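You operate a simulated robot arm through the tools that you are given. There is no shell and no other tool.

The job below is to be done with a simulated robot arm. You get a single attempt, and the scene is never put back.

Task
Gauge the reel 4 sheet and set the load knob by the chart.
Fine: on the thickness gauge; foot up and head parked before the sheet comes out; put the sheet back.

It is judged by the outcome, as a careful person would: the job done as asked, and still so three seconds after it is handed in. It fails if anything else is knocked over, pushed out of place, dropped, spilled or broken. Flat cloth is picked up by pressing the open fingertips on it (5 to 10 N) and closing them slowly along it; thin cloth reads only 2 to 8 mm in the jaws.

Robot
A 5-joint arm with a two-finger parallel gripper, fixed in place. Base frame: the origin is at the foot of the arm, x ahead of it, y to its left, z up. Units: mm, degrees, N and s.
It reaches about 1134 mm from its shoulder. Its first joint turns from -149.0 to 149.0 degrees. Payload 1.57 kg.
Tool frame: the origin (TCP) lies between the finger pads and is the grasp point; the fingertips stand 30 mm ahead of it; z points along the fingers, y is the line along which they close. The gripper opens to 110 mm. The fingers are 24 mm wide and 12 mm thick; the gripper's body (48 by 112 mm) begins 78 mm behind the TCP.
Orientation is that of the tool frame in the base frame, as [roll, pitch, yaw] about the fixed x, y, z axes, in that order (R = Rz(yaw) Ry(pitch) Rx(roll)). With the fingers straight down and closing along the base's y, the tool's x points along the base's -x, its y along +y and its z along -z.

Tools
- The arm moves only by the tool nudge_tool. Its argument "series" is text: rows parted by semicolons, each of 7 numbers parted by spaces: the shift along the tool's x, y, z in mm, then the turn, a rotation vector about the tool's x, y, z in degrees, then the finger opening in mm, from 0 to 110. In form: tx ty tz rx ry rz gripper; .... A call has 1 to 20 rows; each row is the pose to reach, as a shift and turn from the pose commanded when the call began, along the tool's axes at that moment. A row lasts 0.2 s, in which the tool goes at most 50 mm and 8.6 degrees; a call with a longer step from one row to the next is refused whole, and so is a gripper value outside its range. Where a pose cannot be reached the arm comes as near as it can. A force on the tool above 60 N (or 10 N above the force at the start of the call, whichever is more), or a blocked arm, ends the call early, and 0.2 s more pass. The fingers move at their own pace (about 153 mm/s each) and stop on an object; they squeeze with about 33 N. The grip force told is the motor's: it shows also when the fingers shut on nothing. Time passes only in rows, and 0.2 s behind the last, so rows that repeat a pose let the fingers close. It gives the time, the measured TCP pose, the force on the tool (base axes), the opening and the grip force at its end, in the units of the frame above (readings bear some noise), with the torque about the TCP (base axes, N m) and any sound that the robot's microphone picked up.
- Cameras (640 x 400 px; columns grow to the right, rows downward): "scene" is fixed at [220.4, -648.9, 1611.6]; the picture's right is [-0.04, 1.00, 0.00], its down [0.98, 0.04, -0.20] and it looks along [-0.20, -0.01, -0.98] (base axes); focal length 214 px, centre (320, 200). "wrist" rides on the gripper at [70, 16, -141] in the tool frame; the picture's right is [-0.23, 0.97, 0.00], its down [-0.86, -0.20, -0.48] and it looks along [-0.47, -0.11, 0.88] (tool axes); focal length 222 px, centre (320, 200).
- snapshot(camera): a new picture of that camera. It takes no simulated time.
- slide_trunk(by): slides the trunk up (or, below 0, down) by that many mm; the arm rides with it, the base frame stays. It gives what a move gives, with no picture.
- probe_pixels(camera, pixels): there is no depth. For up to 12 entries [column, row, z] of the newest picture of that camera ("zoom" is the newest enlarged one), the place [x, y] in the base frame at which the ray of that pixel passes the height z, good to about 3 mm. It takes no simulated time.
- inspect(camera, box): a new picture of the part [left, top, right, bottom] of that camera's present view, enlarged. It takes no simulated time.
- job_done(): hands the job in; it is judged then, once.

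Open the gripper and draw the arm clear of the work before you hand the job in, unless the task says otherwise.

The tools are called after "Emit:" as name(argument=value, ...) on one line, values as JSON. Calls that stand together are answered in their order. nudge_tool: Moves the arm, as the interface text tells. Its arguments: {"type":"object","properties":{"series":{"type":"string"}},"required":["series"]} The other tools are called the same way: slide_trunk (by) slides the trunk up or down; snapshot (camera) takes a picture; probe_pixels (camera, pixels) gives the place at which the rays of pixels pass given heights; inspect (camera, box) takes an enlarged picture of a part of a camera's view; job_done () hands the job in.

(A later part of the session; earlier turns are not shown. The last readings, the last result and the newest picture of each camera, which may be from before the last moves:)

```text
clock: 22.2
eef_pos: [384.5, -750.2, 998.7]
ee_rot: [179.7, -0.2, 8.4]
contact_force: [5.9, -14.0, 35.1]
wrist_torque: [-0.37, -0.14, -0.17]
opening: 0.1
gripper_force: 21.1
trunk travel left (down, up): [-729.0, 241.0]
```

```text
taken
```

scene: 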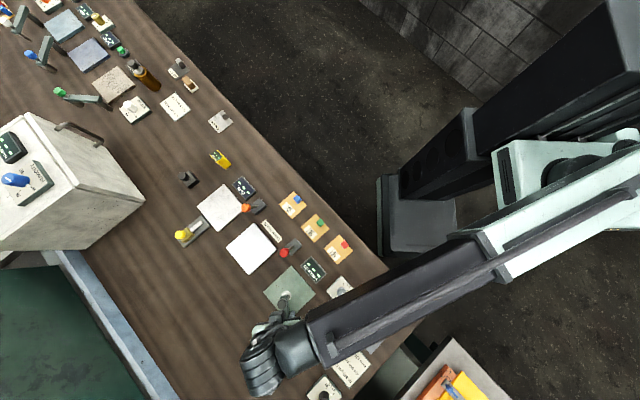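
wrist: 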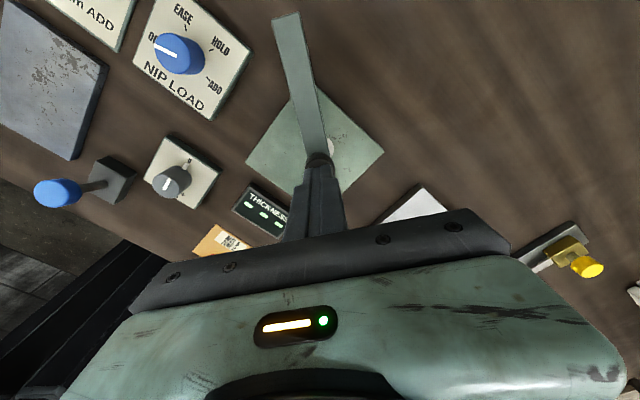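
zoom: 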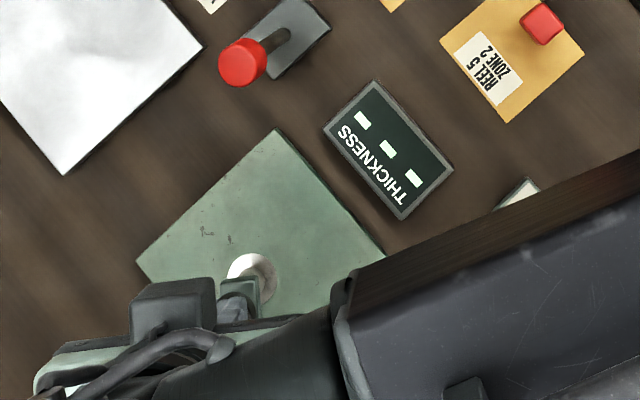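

Contact at tip height about z 968 with 35 N upward and some sideways force; I look closely before pressing more.

Emit:
inspect(camera="wrist", box=[260, 100, 400, 240])

Emit:
inspect(camera="scene", box=[260, 270, 320, 320])

```text
2.86 times, centred on (330, 170) of wrist
```

zoom: 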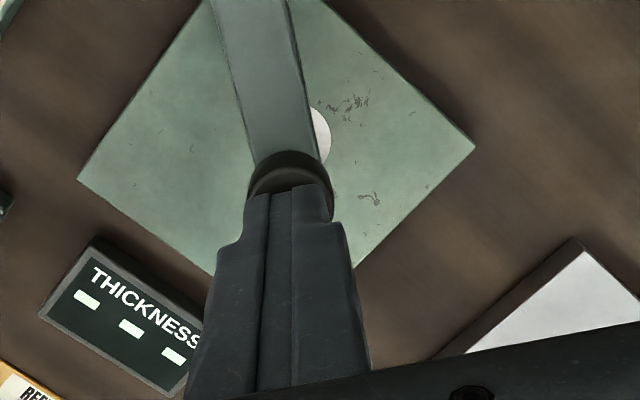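

```text
8.00 times, centred on (290, 295) of scene
```

zoom: 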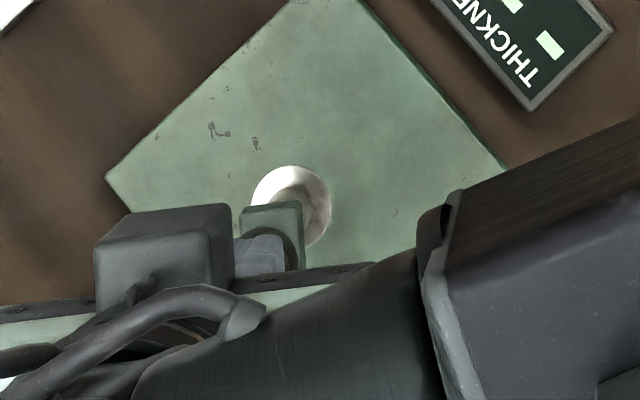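

The tips rest on the knob top. I press another 4 mm to see if it travels.

Emit:
slide_trunk(by=-4)

Emit:
inspect(camera="wrist", box=[220, 100, 400, 240])

```text
clock: 22.6
eef_pos: [385.3, -749.8, 997.9]
ee_rot: [179.4, -0.2, 8.6]
contact_force: [0.4, -0.3, 34.0]
wrist_torque: [0.09, 0.19, 0.32]
opening: 0.0
gripper_force: 21.1
trunk travel left (down, up): [-729.0, 241.0]
stopped: the force on the tool passed its limit at 70 N (the readings are from after the stop); the commanded pose is now the measured one
```

```text
2.86 times, centred on (310, 170) of wrist
```

zoom: 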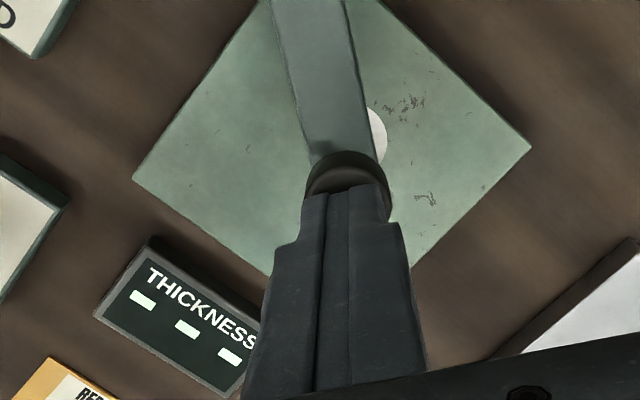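

The knob refuses to plunge (70 N limit reached, it did not move), so pressing is not how the foot is lowered. I rise, open the fingers, and go for a side view of the head.

Emit:
slide_trunk(by=40)

Emit:
nudge_tool(series="-4 -12 0 0 0 -8 30; -8 -24 0 0 0 -16 60; -12 -36 0 0 0 -24 90; -16 -48 0 0 0 -32 110; -20 -60 0 0 0 -40 110; -24 -72 0 0 0 -48 110; -28 -84 0 0 0 -56 110; -30 -89.5 0 0 0 -64 110; -30 -89.5 0 0 0 -72 110; -30 -89.5 0 0 0 -80 110; -30 -89.5 0 0 0 -88 110; -30 -89.5 0 0 0 -96 110; -30 -89.5 0 0 0 -104 110; -30 -89.5 0 0 0 -108.7 110; -30 -89.5 0 0 0 -108.7 110")

Emit:
snapshot(camera="wrist")

```text
clock: 23.4
eef_pos: [384.8, -752.9, 1035.5]
ee_rot: [179.8, -0.1, 8.5]
contact_force: [-0.3, -0.5, -0.1]
wrist_torque: [0.01, -0.02, 0.03]
opening: 0.3
gripper_force: 21.2
trunk travel left (down, up): [-769.0, 201.0]
```

```text
clock: 26.6
eef_pos: [342.8, -667.7, 1035.5]
ee_rot: [180.0, 0.3, 117.2]
contact_force: [-0.1, 0.8, -0.7]
wrist_torque: [0.01, 0.02, -0.02]
opening: 110.0
gripper_force: 0.0
trunk travel left (down, up): [-769.0, 201.0]
```

```text
taken
```

wrist: 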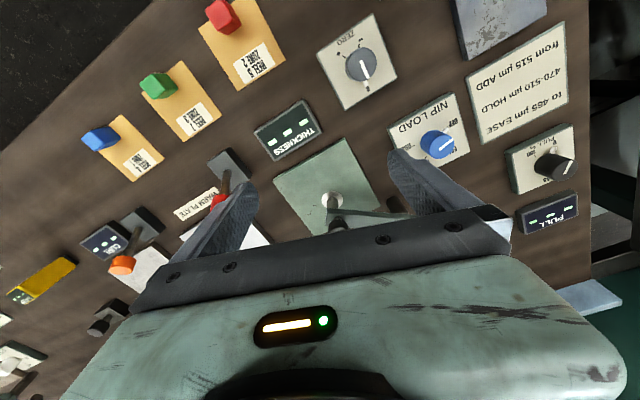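

Good view of the gauge from the front. I tilt outward to see the head and foot from the side.

Emit:
nudge_tool(series="0 0 -5 0 -8 0 110; 0 0 -8 0 -16 0 110; 0 0 -12 0 -24 0 110; 0 0 -20 0 -32 0 110; 0 0 -30 0 -40 0 110; 0 0 -40 0 -45 0 110; 0 0 -40 0 -45 0 110")

Emit:
snapshot(camera="wrist")

```text
clock: 28.2
eef_pos: [342.1, -668.7, 1106.8]
ee_rot: [180.0, 45.5, 117.2]
contact_force: [-1.1, -0.5, 0.2]
wrist_torque: [0.04, 0.02, 0.03]
opening: 110.1
gripper_force: 0.0
out of reach, approached as far as the arm can: row 3, 4, 5, 6, 7
trunk travel left (down, up): [-769.0, 201.0]
```

```text
taken
```

wrist: 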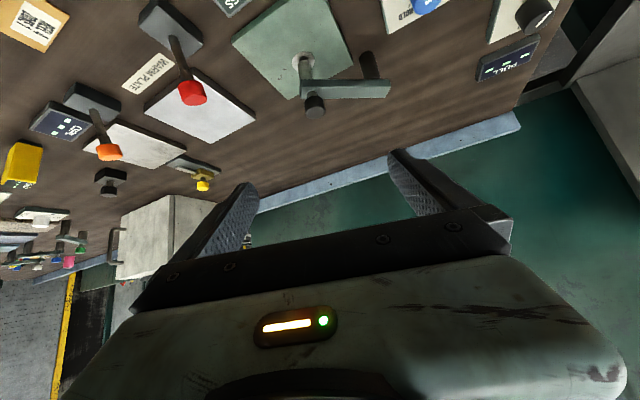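

Emit:
inspect(camera="wrist", box=[260, 20, 420, 140])

Emit:
inspect(camera="wrist", box=[280, 40, 360, 120])

```text
3.33 times, centred on (340, 80) of wrist
```

zoom: 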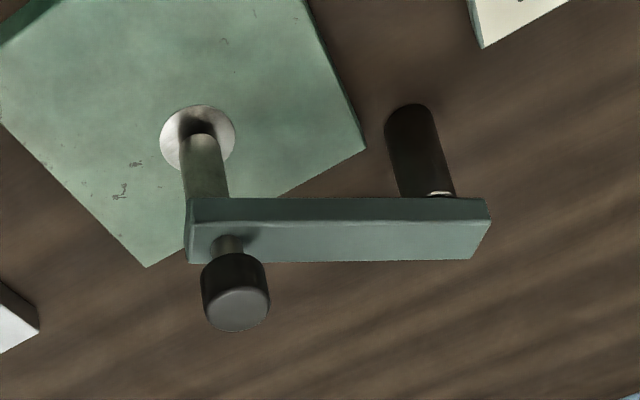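

```text
5.00 times, centred on (320, 80) of wrist
```

zoom: 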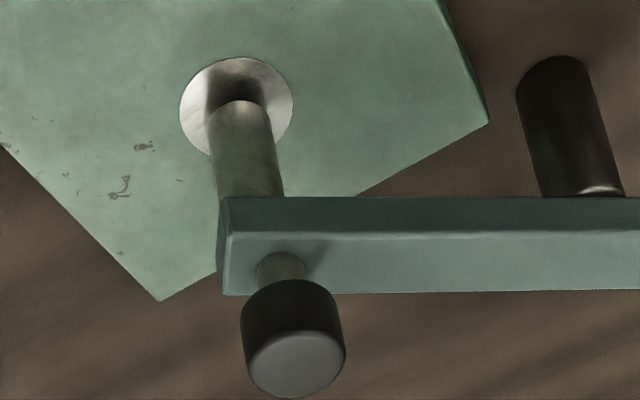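

The foot cylinder hovers about 10 mm above the anvil; the knob is on a stem above the arm. As pressing doesn't work, the knob presumably turns; I untilt and go back over the knob with open fingers.

Emit:
nudge_tool(series="0 0 0 0 8 0 110; 0 0 0 0 16 0 110; 0 0 0 0 24 0 110; 0 0 0 0 32 0 110; 0 0 0 0 40 0 110; 0 0 0 0 45.5 0 110; 0 0 0 0 45.5 0 110")

```text
clock: 29.8
eef_pos: [344.0, -668.1, 1034.9]
ee_rot: [-179.9, -0.3, 117.2]
contact_force: [-0.2, 0.0, 0.5]
wrist_torque: [-0.02, 0.0, 0.01]
opening: 109.9
gripper_force: 0.1
out of reach, approached as far as the arm can: row 1, 2, 3, 4, 5, 6, 7
trunk travel left (down, up): [-769.0, 201.0]
```

Upright again at (344,-668,1035). I move over the knob at (387,-750), fingers at 60 mm.

Emit:
nudge_tool(series="-31 0.6 0 0 0 0 90; -62 1.1 0 0 0 0 60; -92.6 0.7 0 0 0 0 60; -92.6 0.7 0 0 0 0 60")

Emit:
slide_trunk(by=-35)

Emit:
snapshot(camera="wrist")

Emit:
inspect(camera="wrist", box=[240, 100, 400, 240])

```text
clock: 30.8
eef_pos: [386.6, -753.2, 1035.3]
ee_rot: [180.0, -0.1, 117.1]
contact_force: [0.6, 0.2, 0.1]
wrist_torque: [-0.04, -0.01, 0.02]
opening: 60.1
gripper_force: 0.0
trunk travel left (down, up): [-769.0, 201.0]
```

```text
clock: 31.6
eef_pos: [386.8, -753.4, 1000.3]
ee_rot: [179.9, -0.1, 117.2]
contact_force: [-0.3, 0.3, -0.1]
wrist_torque: [-0.02, 0.04, 0.03]
opening: 60.1
gripper_force: 0.0
trunk travel left (down, up): [-734.0, 236.0]
```

```text
taken
```

wrist: 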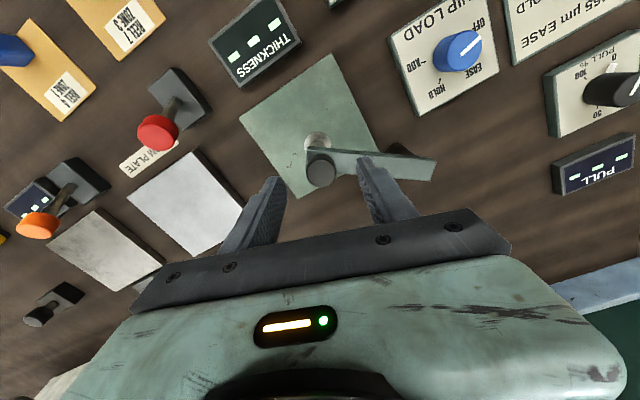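

```text
2.86 times, centred on (320, 170) of wrist
```

zoom: 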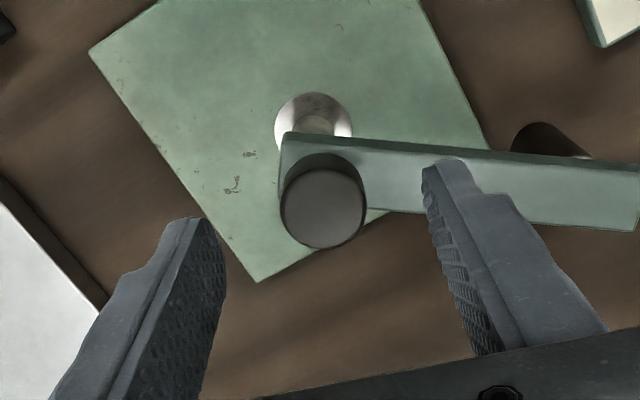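

I probe the knob top center at wrist (321,172) to center the grip.

Emit:
probe_pixels(camera="wrist", pixels=[[321, 173, 960], [321, 173, 965], [321, 173, 970], [309, 149, 935], [390, 152, 935]])

```text
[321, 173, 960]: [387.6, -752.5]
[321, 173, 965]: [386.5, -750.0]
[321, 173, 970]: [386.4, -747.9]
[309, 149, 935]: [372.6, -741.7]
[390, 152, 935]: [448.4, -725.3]
```

The knob center is about (386.5,-750). I center on it, lower so the tips are at about z 949 (above the arm), and close gently onto the knob.

Emit:
nudge_tool(series="3 1.5 0 0 0 0 50; 3 1.5 0 0 0 0 50")

Emit:
slide_trunk(by=-21)

Emit:
nudge_tool(series="0 0 0 0 0 0 40; 0 0 0 0 0 0 30; 0 0 0 0 0 0 20; 0 0 0 0 0 0 15; 0 0 0 0 0 0 15")

Emit:
snapshot(camera="wrist")

```text
clock: 32.2
eef_pos: [386.5, -750.0, 1000.0]
ee_rot: [-180.0, -0.2, 117.2]
contact_force: [0.6, -0.1, 0.5]
wrist_torque: [-0.05, 0.01, 0.0]
opening: 50.0
gripper_force: 0.0
trunk travel left (down, up): [-734.0, 236.0]
```

```text
clock: 32.9
eef_pos: [386.6, -749.0, 980.3]
ee_rot: [-179.9, -0.2, 117.2]
contact_force: [0.4, -0.3, 1.4]
wrist_torque: [-0.01, -0.01, -0.01]
opening: 50.1
gripper_force: 0.0
trunk travel left (down, up): [-713.0, 257.0]
```

```text
clock: 34.1
eef_pos: [387.3, -749.8, 979.5]
ee_rot: [180.0, -0.1, 117.1]
contact_force: [1.9, -1.2, 1.8]
wrist_torque: [0.08, -0.01, -0.2]
opening: 25.0
gripper_force: 37.1
trunk travel left (down, up): [-713.0, 257.0]
```

```text
taken
```

wrist: 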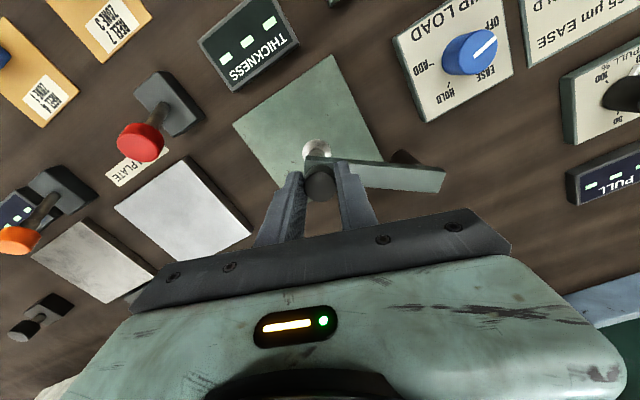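

Gripped the knob (25 mm). I turn it clockwise (seen from above) by 24° and watch torque and display.

Emit:
nudge_tool(series="0 0 0 0 0 6 15; 0 0 0 0 0 12 15; 0 0 0 0 0 18 15; 0 0 0 0 0 24 15; 0 0 0 0 0 24 15")

Emit:
inspect(camera="wrist", box=[200, 0, 440, 240])

Emit:
inspect(camera="scene", box=[250, 240, 350, 320])

```text
clock: 35.3
eef_pos: [386.9, -748.5, 979.4]
ee_rot: [-180.0, -0.2, 93.1]
contact_force: [5.5, 1.3, 1.5]
wrist_torque: [0.13, -0.14, 0.07]
opening: 25.8
gripper_force: 36.8
trunk travel left (down, up): [-713.0, 257.0]
```

```text
1.67 times, centred on (320, 120) of wrist
```

zoom: 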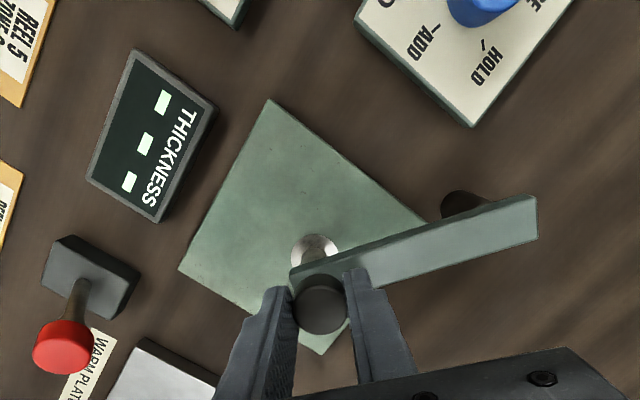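

```text
5.00 times, centred on (300, 280) of scene
```

zoom: 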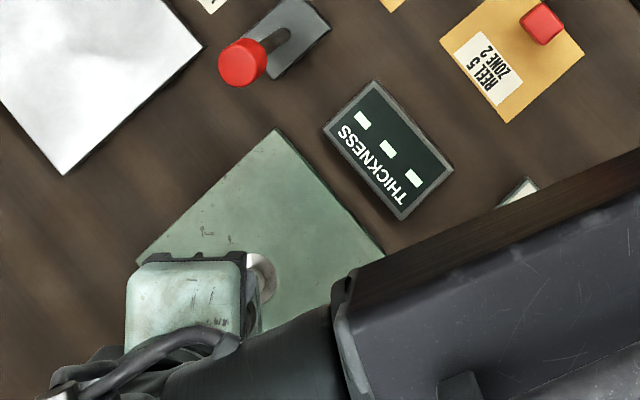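

Little resistance to turning. I turn another 66° clockwise and look again.

Emit:
nudge_tool(series="0 0 0 0 0 8 15; 0 0 0 0 0 16 15; 0 0 0 0 0 24 15; 0 0 0 0 0 32 15; 0 0 0 0 0 40 15; 0 0 0 0 0 48 15; 0 0 0 0 0 56 15; 0 0 0 0 0 64 15; 0 0 0 0 0 64 15")

Emit:
inspect(camera="wrist", box=[200, 0, 440, 240])

Emit:
inspect(camera="scene", box=[250, 240, 350, 320])

```text
clock: 37.3
eef_pos: [387.2, -751.1, 979.2]
ee_rot: [-179.8, 0.1, 29.0]
contact_force: [2.7, -2.7, -1.5]
wrist_torque: [-0.2, 0.21, -0.18]
opening: 25.3
gripper_force: 37.1
trunk travel left (down, up): [-713.0, 257.0]
```

```text
1.67 times, centred on (320, 120) of wrist
```

zoom: 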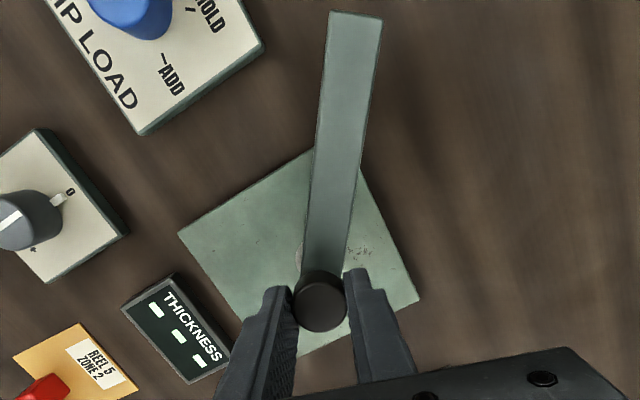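

```text
5.00 times, centred on (300, 280) of scene
```

zoom: 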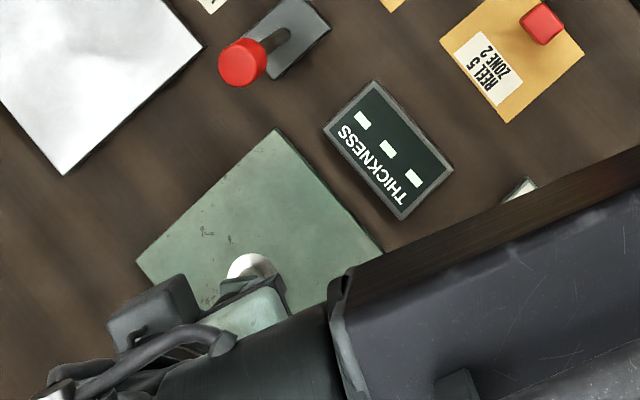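

No change on the display. Still gripping, I try a small downward move to see whether the knob moves when held.

Emit:
slide_trunk(by=-3)

Emit:
inspect(camera="wrist", box=[200, 0, 440, 240])

```text
clock: 37.8
eef_pos: [386.6, -751.0, 977.8]
ee_rot: [-180.0, 0.1, 29.3]
contact_force: [5.0, -13.7, 25.6]
wrist_torque: [-0.3, -0.16, -0.19]
opening: 25.4
gripper_force: 36.9
trunk travel left (down, up): [-710.0, 260.0]
```

```text
1.67 times, centred on (320, 120) of wrist
```

zoom: 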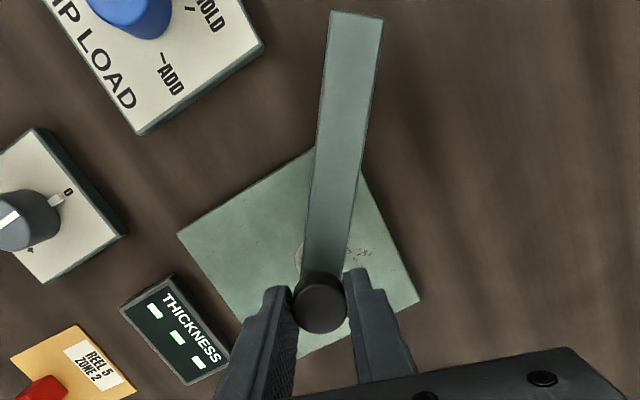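

The knob stays vertically stiff. The foot may be actuated elsewhere (e.g. the red lever at scene (285,250)), so I release the knob, rise and inspect the levers closely.

Emit:
slide_trunk(by=3)

Emit:
nudge_tool(series="0 0 0 0 0 0 30; 0 0 0 0 0 0 40; 0 0 0 0 0 0 50; 0 0 0 0 0 0 50")

Emit:
slide_trunk(by=120)

Emit:
snapshot(camera="wrist")

```text
clock: 38.3
eef_pos: [387.3, -751.5, 977.7]
ee_rot: [-179.6, 0.0, 29.2]
contact_force: [-2.1, 0.6, -20.9]
wrist_torque: [-0.22, -0.02, 0.07]
opening: 25.4
gripper_force: 36.4
trunk travel left (down, up): [-713.0, 257.0]
```

```text
clock: 39.3
eef_pos: [387.2, -749.6, 981.0]
ee_rot: [-179.8, 0.1, 29.2]
contact_force: [0.2, -0.4, 0.1]
wrist_torque: [0.01, -0.01, 0.05]
opening: 50.3
gripper_force: 0.1
trunk travel left (down, up): [-713.0, 257.0]
```

```text
clock: 40.8
eef_pos: [385.9, -751.3, 1099.6]
ee_rot: [-179.7, 0.0, 29.2]
contact_force: [0.2, -0.9, 0.2]
wrist_torque: [-0.01, 0.01, 0.01]
opening: 50.2
gripper_force: 0.0
trunk travel left (down, up): [-833.0, 137.0]
```

```text
taken
```

wrist: 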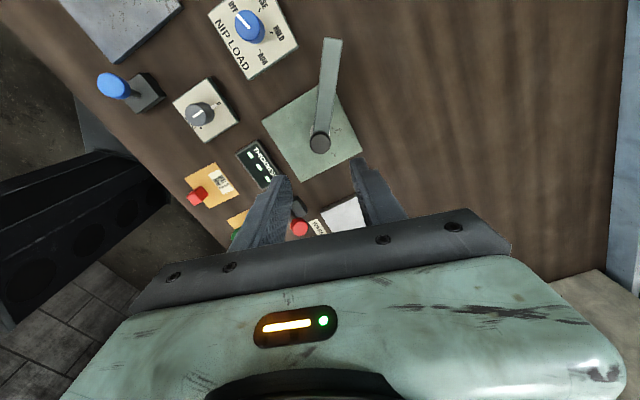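

I move toward the red lever with the camera facing outward for a close front view.

Emit:
nudge_tool(series="-8 -6 0 0 0 -8.1 80; -16 -11 0 0 0 -16.2 110; -24 -17 0 0 0 -24.3 110; -31 -23 0 0 0 -32.4 110; -39 -28 0 0 0 -40.5 110; -47 -34 0 0 0 -48.6 110; -55 -40 0 0 0 -56.7 110; -63 -45 0 0 0 -64.8 110; -71 -51 0 0 0 -72.9 110; -78.4 -56.4 0 0 0 -81 110; -78.4 -56.4 0 0 0 -81 110")

Emit:
snapshot(camera="wrist")

Emit:
inspect(camera="wrist", box=[160, 60, 400, 240])

```text
clock: 43.2
eef_pos: [291.2, -741.4, 1099.4]
ee_rot: [179.9, -0.2, 110.3]
contact_force: [-0.2, 0.1, -0.4]
wrist_torque: [0.02, -0.02, 0.01]
opening: 110.2
gripper_force: 0.0
trunk travel left (down, up): [-833.0, 137.0]
```

```text
taken
```

wrist: 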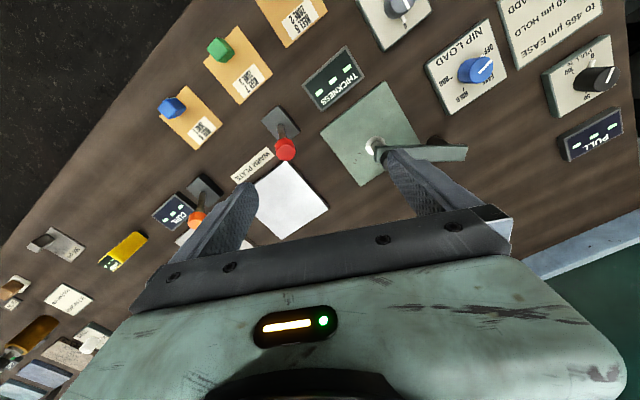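

```text
2.22 times, centred on (280, 150) of wrist
```

zoom: 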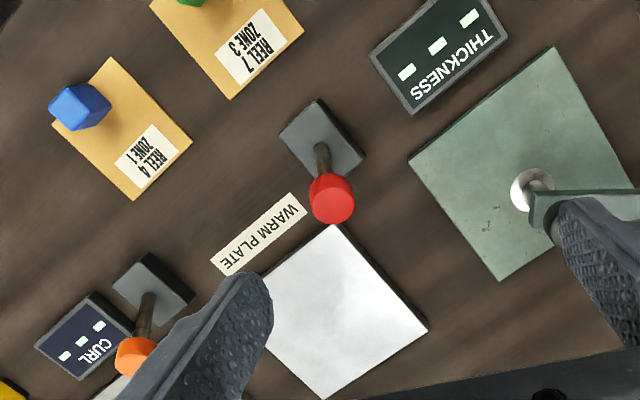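

I want a closer look at the red, orange and blue levers for any markings, so I lower 50 mm and zoom.

Emit:
slide_trunk(by=-50)

Emit:
inspect(camera="wrist", box=[200, 60, 360, 180])

Emit:
inspect(camera="scene", box=[230, 190, 310, 260])

Emit:
inspect(camera="scene", box=[345, 270, 410, 350])

Emit:
inspect(camera="scene", box=[0, 0, 70, 110])

Emit:
inspect(camera="scene", box=[70, 0, 150, 60])

```text
clock: 44.1
eef_pos: [290.8, -739.4, 1049.0]
ee_rot: [-180.0, 0.0, 110.3]
contact_force: [-0.1, 0.4, -0.2]
wrist_torque: [0.04, -0.01, 0.0]
opening: 109.9
gripper_force: 0.0
trunk travel left (down, up): [-783.0, 187.0]
```

```text
3.33 times, centred on (280, 120) of wrist
```

zoom: 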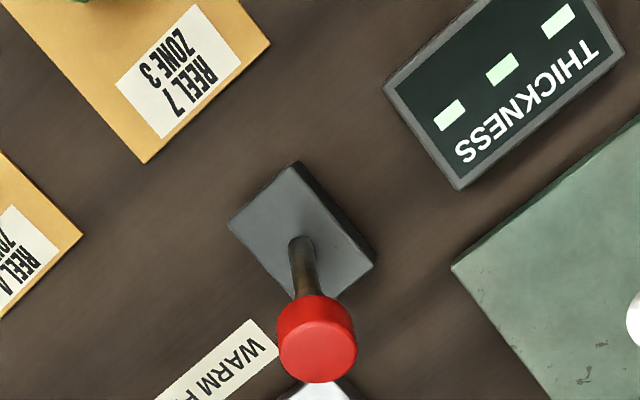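

```text
5.71 times, centred on (270, 225) of scene
```

zoom: 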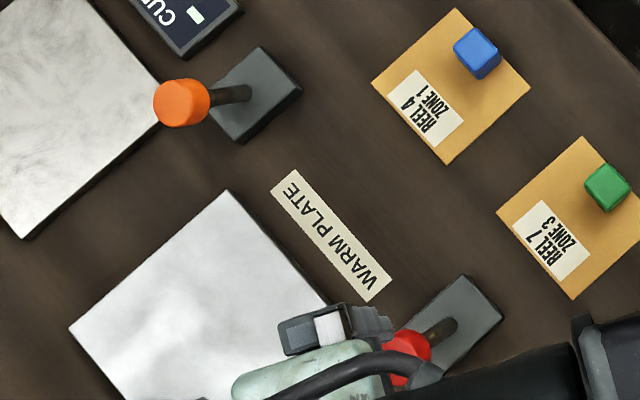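

```text
5.00 times, centred on (378, 310) of scene
```

zoom: 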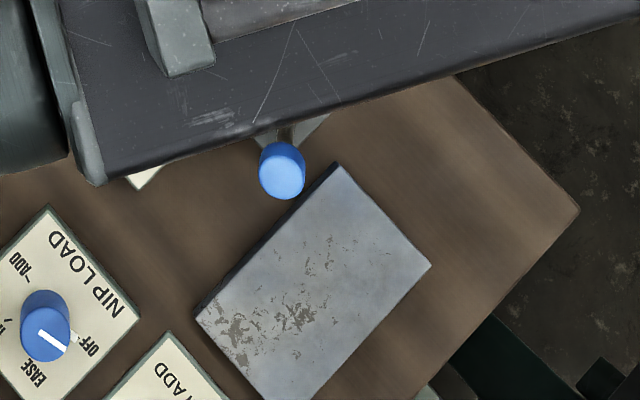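

```text
3.64 times, centred on (35, 55) of scene
```

zoom: 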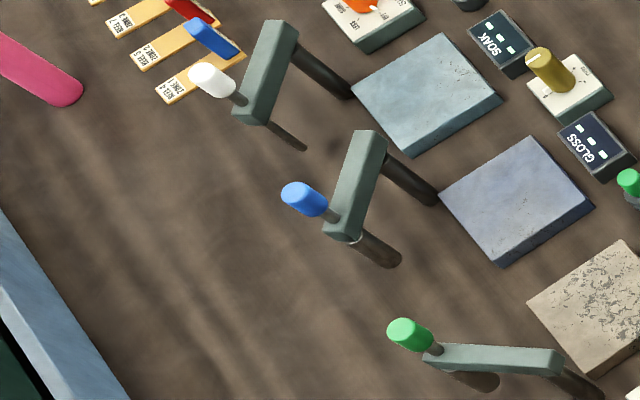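

```text
6.67 times, centred on (110, 30) of scene
```

zoom: 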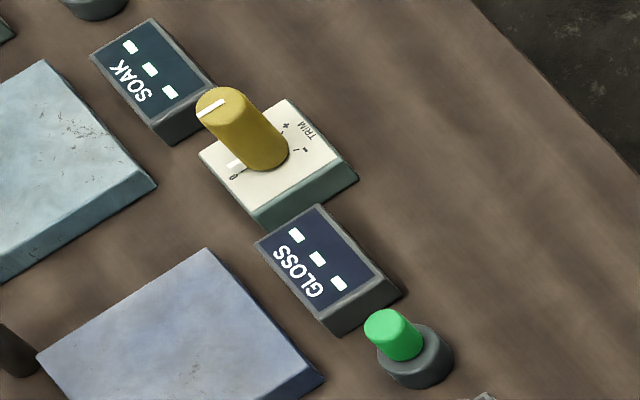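

I check the head and foot again from here, to see whether the knob turning changed anything.

Emit:
snapshot(camera="wrist")

Emit:
inspect(camera="wrist", box=[330, 80, 480, 190])

```text
taken
```

wrist: 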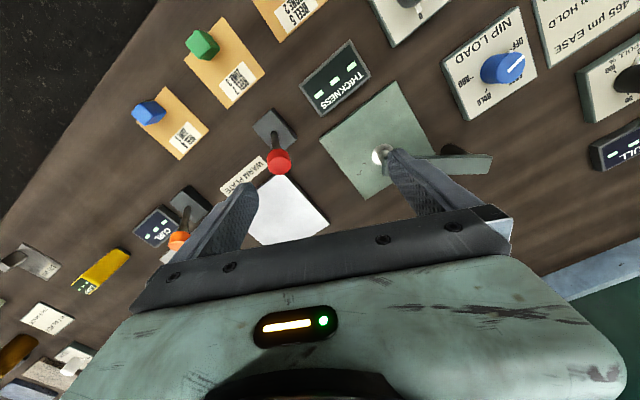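

```text
3.64 times, centred on (405, 135) of wrist
```

zoom: 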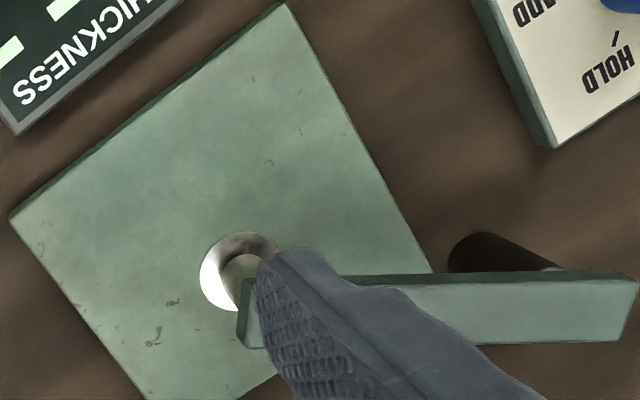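

The foot is still up. I triangulate the red lever's ball (wrist (279,161); scene (284.7,252.5)) and base to understand its geometry.

Emit:
probe_pixels(camera="wrist", pixels=[[279, 161, 920], [279, 161, 940], [279, 161, 960], [279, 161, 980], [274, 130, 885], [274, 130, 895], [272, 109, 890], [298, 138, 890], [252, 127, 890], [276, 158, 890]])

Emit:
probe_pixels(camera="scene", pixels=[[284.7, 252.5, 920], [284.7, 252.5, 940], [284.7, 252.5, 960], [284.7, 252.5, 980], [295, 246.5, 890], [296, 238.5, 890], [302, 245.5, 890], [283, 247, 890], [289, 254, 890]])

```text
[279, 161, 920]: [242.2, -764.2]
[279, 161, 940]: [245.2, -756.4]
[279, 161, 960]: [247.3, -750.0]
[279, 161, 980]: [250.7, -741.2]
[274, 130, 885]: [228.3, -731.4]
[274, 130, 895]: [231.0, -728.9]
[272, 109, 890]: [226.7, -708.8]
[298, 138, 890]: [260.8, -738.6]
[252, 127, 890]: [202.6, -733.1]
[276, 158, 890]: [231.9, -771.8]
```

```text
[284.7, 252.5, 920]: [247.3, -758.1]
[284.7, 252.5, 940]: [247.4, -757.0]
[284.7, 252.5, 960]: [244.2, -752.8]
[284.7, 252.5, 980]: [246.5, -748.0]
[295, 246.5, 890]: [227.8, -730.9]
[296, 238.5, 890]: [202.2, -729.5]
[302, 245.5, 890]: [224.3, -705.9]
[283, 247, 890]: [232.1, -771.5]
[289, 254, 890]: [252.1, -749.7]
```

The red ball is at about (246,-755,950) and its base at (232,-737), so the lever leans outward about 22° and swings in the bench's front-back direction. Being beside the THICKNESS display, it's likely the foot lever; I position closed fingers outward of it to pull it gently toward the robot.

Emit:
nudge_tool(series="-8 -8 0 0 0 -6.4 80; -16 -16 0 0 0 -12.8 50; -24 -24 0 0 0 -19.2 20; -33 -33 0 0 0 -25.7 0; -33 -33 0 0 0 -25.7 0; -33 -33 0 0 0 -25.7 0")

Emit:
snapshot(camera="wrist")

Emit:
snapshot(camera="scene")

```text
clock: 45.5
eef_pos: [271.0, -782.0, 1049.2]
ee_rot: [-180.0, -0.1, 136.0]
contact_force: [-0.4, 1.2, 0.1]
wrist_torque: [0.01, 0.0, -0.03]
opening: 0.0
gripper_force: 21.6
trunk travel left (down, up): [-783.0, 187.0]
```

```text
taken
```

wrist: 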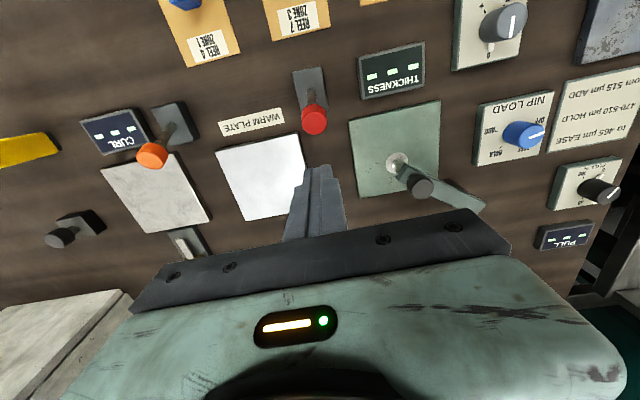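

```text
taken
```

scene: 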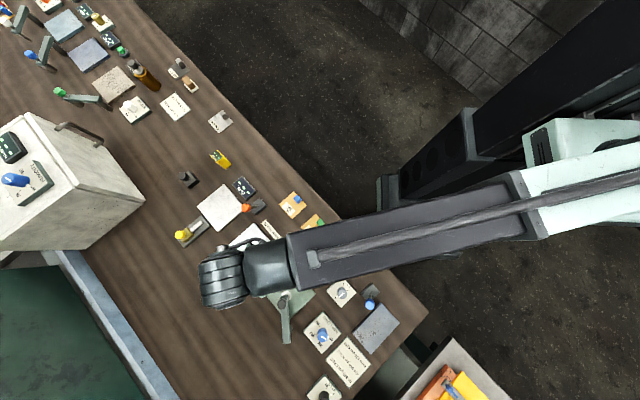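

This front view confirms the lever sits beside the THICKNESS display, with the same offset to its plate as the orange lever has to the warm plate. I lower the closed fingers outward of the red ball (tips ≈ z 928).

Emit:
slide_trunk(by=-91)

Emit:
snapshot(camera="wrist")

Emit:
inspect(camera="wrist", box=[240, 20, 480, 200])

```text
clock: 46.8
eef_pos: [271.0, -781.9, 958.2]
ee_rot: [-180.0, -0.2, 135.9]
contact_force: [-0.4, -0.3, -0.4]
wrist_torque: [0.01, 0.03, 0.02]
opening: 0.0
gripper_force: 21.3
trunk travel left (down, up): [-692.0, 278.0]
```

```text
taken
```

wrist: 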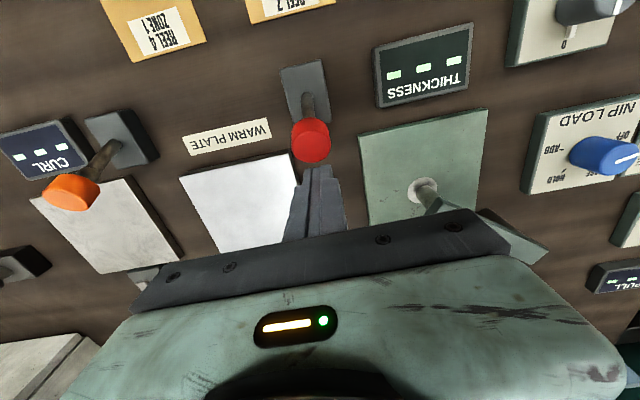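

```text
2.22 times, centred on (360, 110) of wrist
```

zoom: 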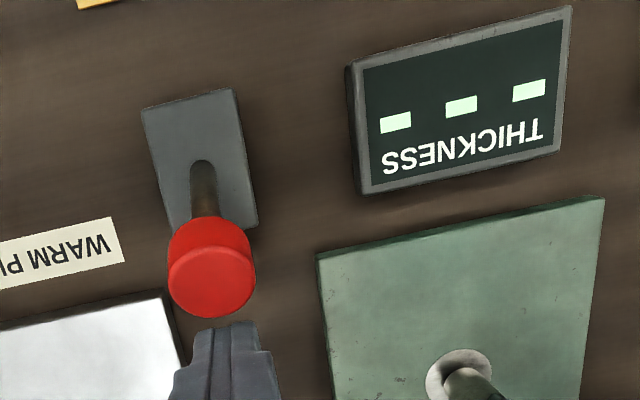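

The fingers are right behind the red ball. I pull inward (tool +x) 25 mm slowly and watch the force.

Emit:
nudge_tool(series="6 0 0 0 0 0 0; 12 0 0 0 0 0 0; 18 0 0 0 0 0 0; 25 0 0 0 0 0 0; 25 0 0 0 0 0 0")

Emit:
snapshot(camera="wrist")

Emit:
inspect(camera="wrist", box=[240, 20, 480, 200])

```text
clock: 48.0
eef_pos: [252.5, -764.5, 957.9]
ee_rot: [-180.0, -0.2, 135.9]
contact_force: [0.2, -0.5, 0.4]
wrist_torque: [0.01, 0.0, -0.01]
opening: 0.3
gripper_force: 21.0
trunk travel left (down, up): [-692.0, 278.0]
```

```text
taken
```

wrist: 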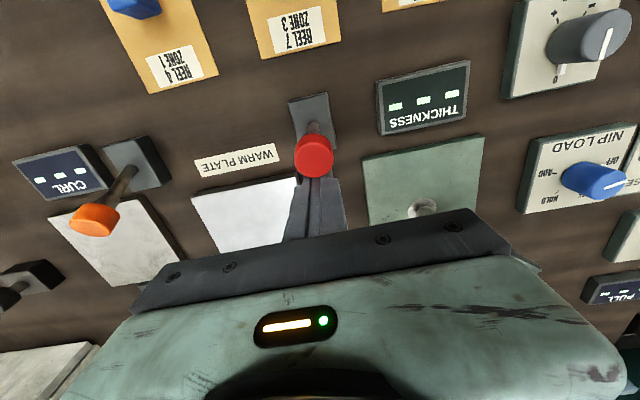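

```text
2.22 times, centred on (360, 110) of wrist
```

zoom: 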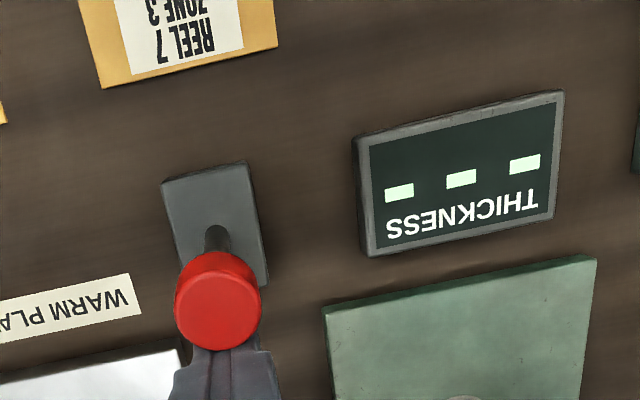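

Just about at contact. I continue inward another 20 mm.

Emit:
nudge_tool(series="5 0 0 0 0 0 0; 10 0 0 0 0 0 0; 15 0 0 0 0 0 0; 20 0 0 0 0 0 0; 20 0 0 0 0 0 0")

Emit:
snapshot(camera="wrist")

Emit:
inspect(camera="scene", box=[250, 240, 350, 340])

```text
clock: 49.2
eef_pos: [238.0, -750.4, 957.5]
ee_rot: [179.9, -0.3, 135.9]
contact_force: [-0.7, 0.6, -0.8]
wrist_torque: [-0.02, 0.03, -0.02]
opening: 0.0
gripper_force: 21.4
trunk travel left (down, up): [-692.0, 278.0]
```

```text
taken
```

wrist: 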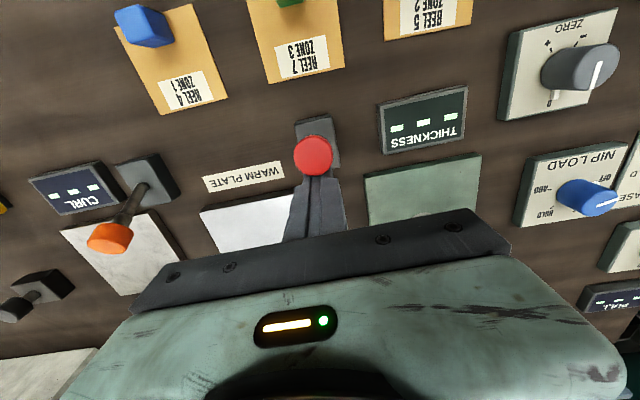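

```text
4.00 times, centred on (300, 290) of scene
```

zoom: 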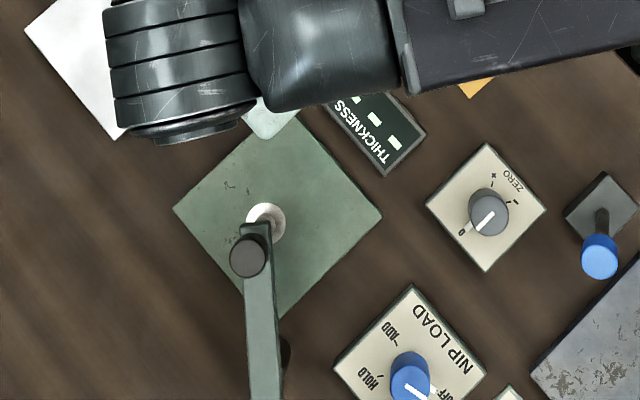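

The lever moves easily (now about upright). I continue inward 25 mm more.

Emit:
nudge_tool(series="5 0 0 0 0 0 0; 10 0 0 0 0 0 0; 15 0 0 0 0 0 0; 20 0 0 0 0 0 0; 25 0 0 0 0 0 0; 25 0 0 0 0 0 0")

Emit:
snapshot(camera="wrist")

Emit:
inspect(camera="scene", box=[250, 240, 350, 340])

```text
clock: 50.4
eef_pos: [229.4, -740.7, 957.4]
ee_rot: [-179.8, 1.0, 136.3]
contact_force: [14.6, -18.0, 6.2]
wrist_torque: [0.01, -0.36, -0.02]
opening: 0.0
gripper_force: 21.5
trunk travel left (down, up): [-692.0, 278.0]
stopped in row 6: the force on the tool passed its limit at 65 N (the readings are from after the stop); the commanded pose is now the measured one
```

```text
taken
```

wrist: 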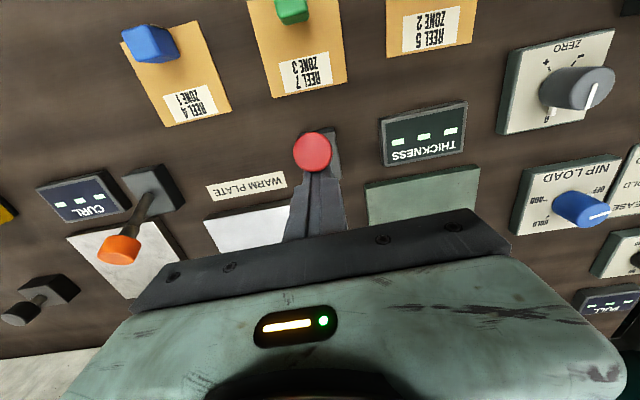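

```text
4.00 times, centred on (300, 290) of scene
```

zoom: 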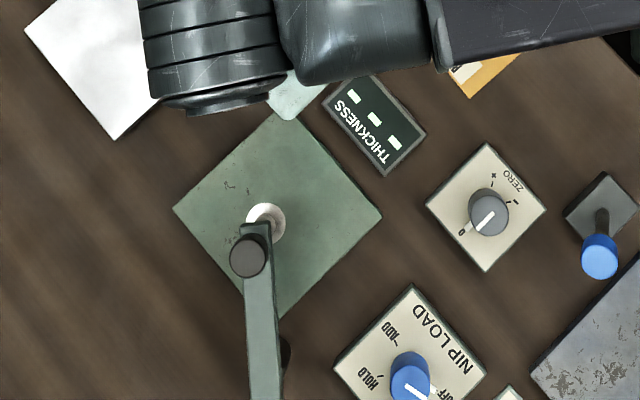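

The lever hit its end stop. I back off 8 mm to unload, then look at the foot.

Emit:
nudge_tool(series="-4 0 0 0 0 0 0; -9 0 0 0 0 0 0; -9 0 0 0 0 0 0")

Emit:
inspect(camera="scene", box=[265, 275, 315, 315])

Emit:
inspect(camera="wrist", box=[180, 80, 480, 240])

```text
clock: 51.2
eef_pos: [232.4, -742.4, 959.2]
ee_rot: [-179.9, 0.7, 136.1]
contact_force: [-0.2, 0.8, 0.7]
wrist_torque: [0.0, 0.01, 0.03]
opening: 0.0
gripper_force: 21.9
trunk travel left (down, up): [-692.0, 278.0]
```

```text
10.00 times, centred on (290, 295) of scene
```

zoom: 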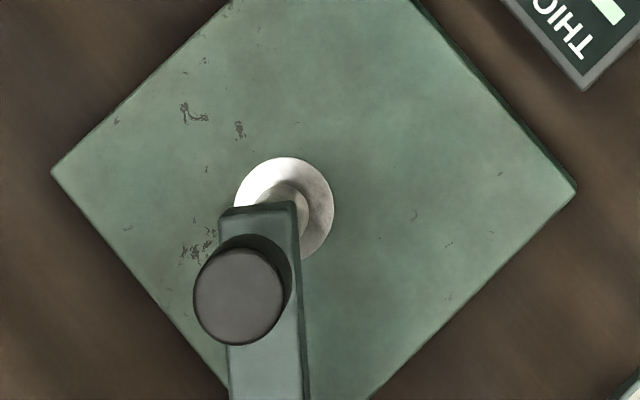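

```text
2.13 times, centred on (330, 160) of wrist
```

zoom: 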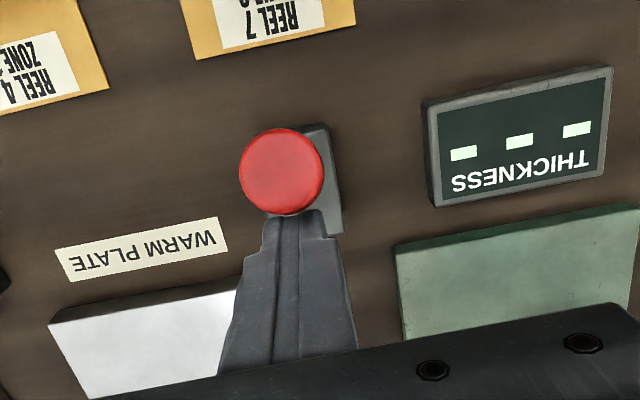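

I rise and go back to the tilted side view to see whether the foot came down.

Emit:
slide_trunk(by=77)

Emit:
nudge_tool(series="-7 32 0 0 0 5 40; -14 65 0 0 0 10 80; -21 97 0 0 0 15 110; -27.7 129.7 0 0 0 19 110; -27.7 129.7 0 0 0 19 110")

Emit:
nudge_tool(series="0 0 0 0 -8 0 110; 0 0 0 0 -16 0 110; 0 0 0 0 -24 0 110; 0 0 0 0 -32 0 110; 0 0 0 0 -40 0 110; 0 0 0 0 -45 0 110; 0 0 0 0 -45 0 110")

Emit:
snapshot(camera="wrist")

Emit:
inspect(camera="wrist", box=[260, 20, 420, 140])

```text
clock: 52.4
eef_pos: [232.2, -743.2, 1035.9]
ee_rot: [-179.9, 0.8, 136.1]
contact_force: [-0.3, -0.8, 0.4]
wrist_torque: [-0.01, -0.02, 0.01]
opening: 0.0
gripper_force: 21.2
trunk travel left (down, up): [-769.0, 201.0]
```

```text
clock: 53.6
eef_pos: [344.7, -670.0, 1035.3]
ee_rot: [179.8, 0.7, 117.0]
contact_force: [0.0, 1.1, -0.3]
wrist_torque: [-0.02, 0.03, 0.02]
opening: 109.9
gripper_force: 0.0
trunk travel left (down, up): [-769.0, 201.0]
```

```text
clock: 55.2
eef_pos: [343.6, -673.1, 1108.0]
ee_rot: [179.7, 45.8, 116.9]
contact_force: [-0.3, -0.6, -0.7]
wrist_torque: [-0.01, 0.0, -0.01]
opening: 110.3
gripper_force: 0.0
out of reach, approached as far as the arm can: row 2, 3, 4, 5, 6, 7
trunk travel left (down, up): [-769.0, 201.0]
```

```text
taken
```

wrist: 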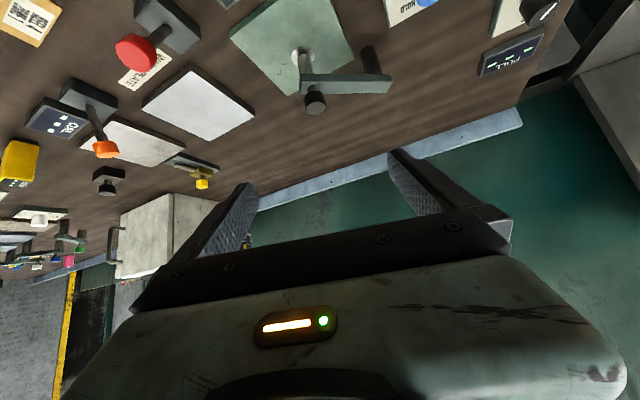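

```text
3.33 times, centred on (340, 80) of wrist
```

zoom: 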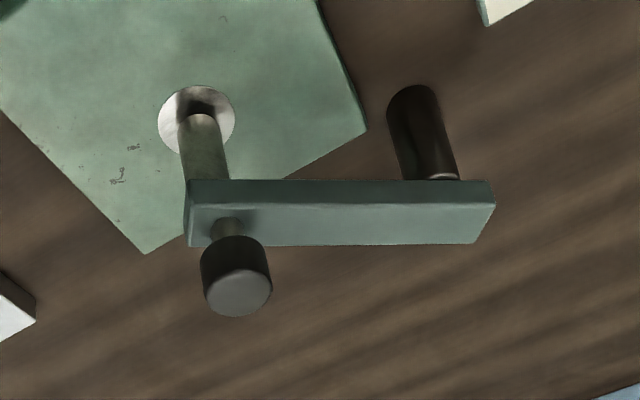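

The foot has not moved, so the red lever isn't the foot's; I'll put it back as it was. I untilt and take pictures to locate the red ball now.

Emit:
nudge_tool(series="0 0 0 0 8 0 110; 0 0 0 0 16 0 110; 0 0 0 0 24 0 110; 0 0 0 0 32 0 110; 0 0 0 0 40 0 110; 0 0 0 0 45.5 0 110; 0 0 0 0 45.5 0 110")

Emit:
snapshot(camera="wrist")

Emit:
inspect(camera="scene", box=[250, 210, 330, 270])

```text
clock: 56.8
eef_pos: [344.0, -670.0, 1036.1]
ee_rot: [179.8, 0.1, 117.1]
contact_force: [0.2, 0.0, 0.1]
wrist_torque: [-0.03, -0.01, 0.0]
opening: 110.0
gripper_force: 0.1
out of reach, approached as far as the arm can: row 1, 2, 3, 4, 5, 6, 7
trunk travel left (down, up): [-769.0, 201.0]
```

```text
taken
```

wrist: 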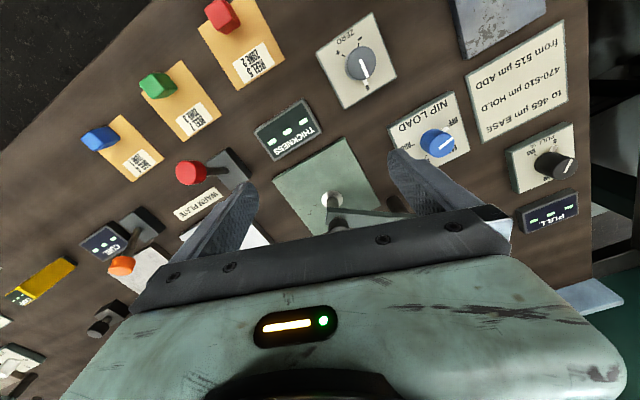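

```text
6.67 times, centred on (290, 240) of scene
```

zoom: 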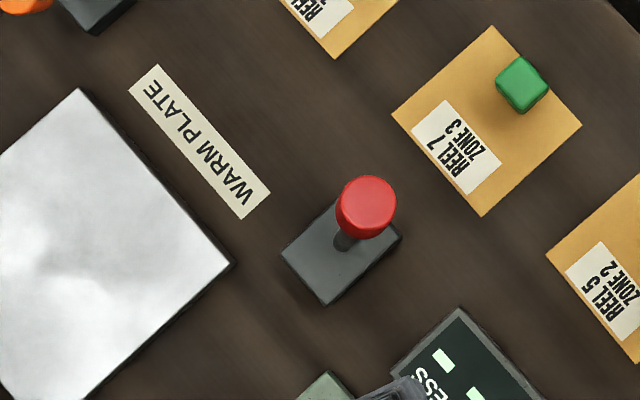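

The lever now leans toward the robot (ball at scene (297,241), wrist (191,173)). I probe its place to push it back outward.

Emit:
probe_pixels(camera="scene", pixels=[[296.9, 241, 930], [296.9, 241, 945], [296.9, 241, 960]])

Emit:
probe_pixels(camera="wrist", pixels=[[191, 173, 930], [191, 173, 945], [191, 173, 960]])

```text
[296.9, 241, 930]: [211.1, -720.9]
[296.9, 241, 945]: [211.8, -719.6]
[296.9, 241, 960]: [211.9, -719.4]
```

```text
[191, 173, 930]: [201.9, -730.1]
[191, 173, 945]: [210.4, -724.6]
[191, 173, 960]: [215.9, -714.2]
```

Ball now at about (212,-720,950). I move inward of it with closed fingers, at height, ready to push it back outward.

Emit:
nudge_tool(series="12 -38 0 0 0 -5 80; 24 -76 0 0 0 -10 40; 36 -114 0 0 0 -15 0; 48.5 -152.6 0 0 0 -19 0; 48.5 -152.6 0 0 0 -19 0")

Emit:
snapshot(camera="wrist")

Emit:
inspect(camera="wrist", box=[200, 80, 440, 240])

```text
clock: 58.0
eef_pos: [183.4, -690.9, 1035.8]
ee_rot: [179.9, 0.3, 136.1]
contact_force: [-1.1, 0.6, -1.3]
wrist_torque: [0.0, 0.0, 0.0]
opening: 0.1
gripper_force: 21.4
trunk travel left (down, up): [-769.0, 201.0]
```

```text
taken
```

wrist: 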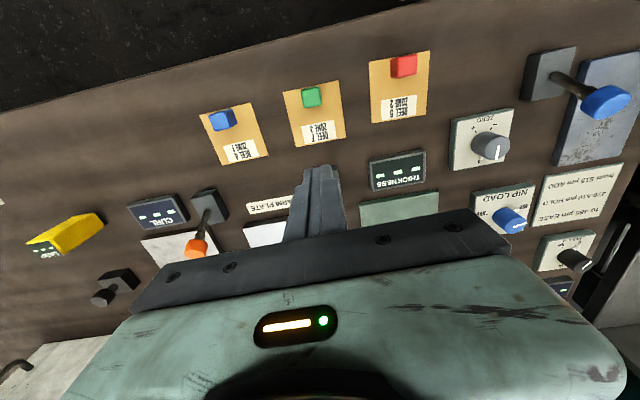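

```text
2.50 times, centred on (320, 160) of wrist
```

zoom: 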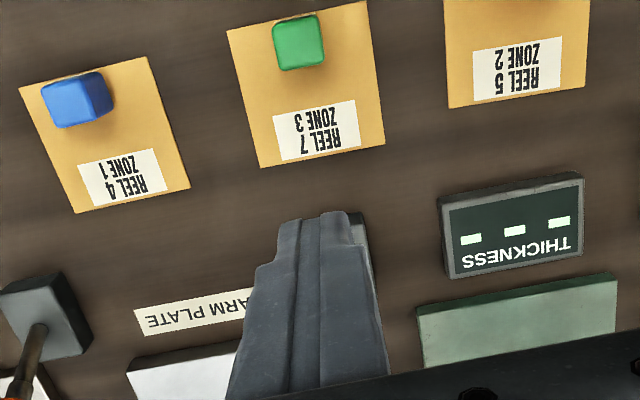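

The tool is 40 mm inward of the ball and aligned. I lower to tips z≈930 and push outward.

Emit:
slide_trunk(by=-76)

Emit:
nudge_tool(series="-8 0 0 0 0 0 0; -16 0 0 0 0 0 0; -24 0 0 0 0 0 0; -32 0 0 0 0 0 0; -40 0 0 0 0 0 0; -48 0 0 0 0 0 0; -54 0 0 0 0 0 0; -54 0 0 0 0 0 0")

Emit:
snapshot(camera="wrist")

```text
clock: 59.1
eef_pos: [185.9, -691.2, 959.0]
ee_rot: [179.9, 0.3, 136.0]
contact_force: [0.1, -0.4, 0.2]
wrist_torque: [-0.03, 0.0, -0.02]
opening: 0.2
gripper_force: 21.0
trunk travel left (down, up): [-693.0, 277.0]
```

```text
clock: 60.9
eef_pos: [222.4, -726.0, 960.0]
ee_rot: [179.9, 0.3, 136.2]
contact_force: [0.3, -0.4, 0.9]
wrist_torque: [0.02, 0.02, -0.03]
opening: 0.1
gripper_force: 21.5
trunk travel left (down, up): [-693.0, 277.0]
```

```text
taken
```

wrist: 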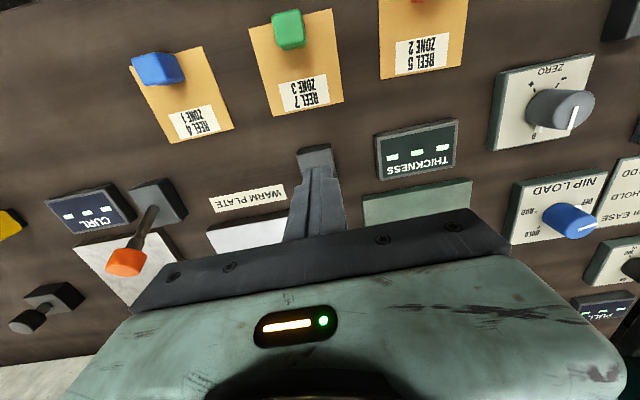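

Moving freely. I continue outward in small steps until the lever reaches its stop.

Emit:
nudge_tool(series="-3 0 0 0 0 0 0; -6 0 0 0 0 0 0; -9 0 0 0 0 0 0; -12 0 0 0 0 0 0; -12 0 0 0 0 0 0")

```text
clock: 62.1
eef_pos: [230.7, -734.6, 960.3]
ee_rot: [179.8, 0.1, 136.0]
contact_force: [-16.0, 23.2, -8.2]
wrist_torque: [0.39, 0.33, -0.02]
opening: 0.2
gripper_force: 21.0
trunk travel left (down, up): [-693.0, 277.0]
```

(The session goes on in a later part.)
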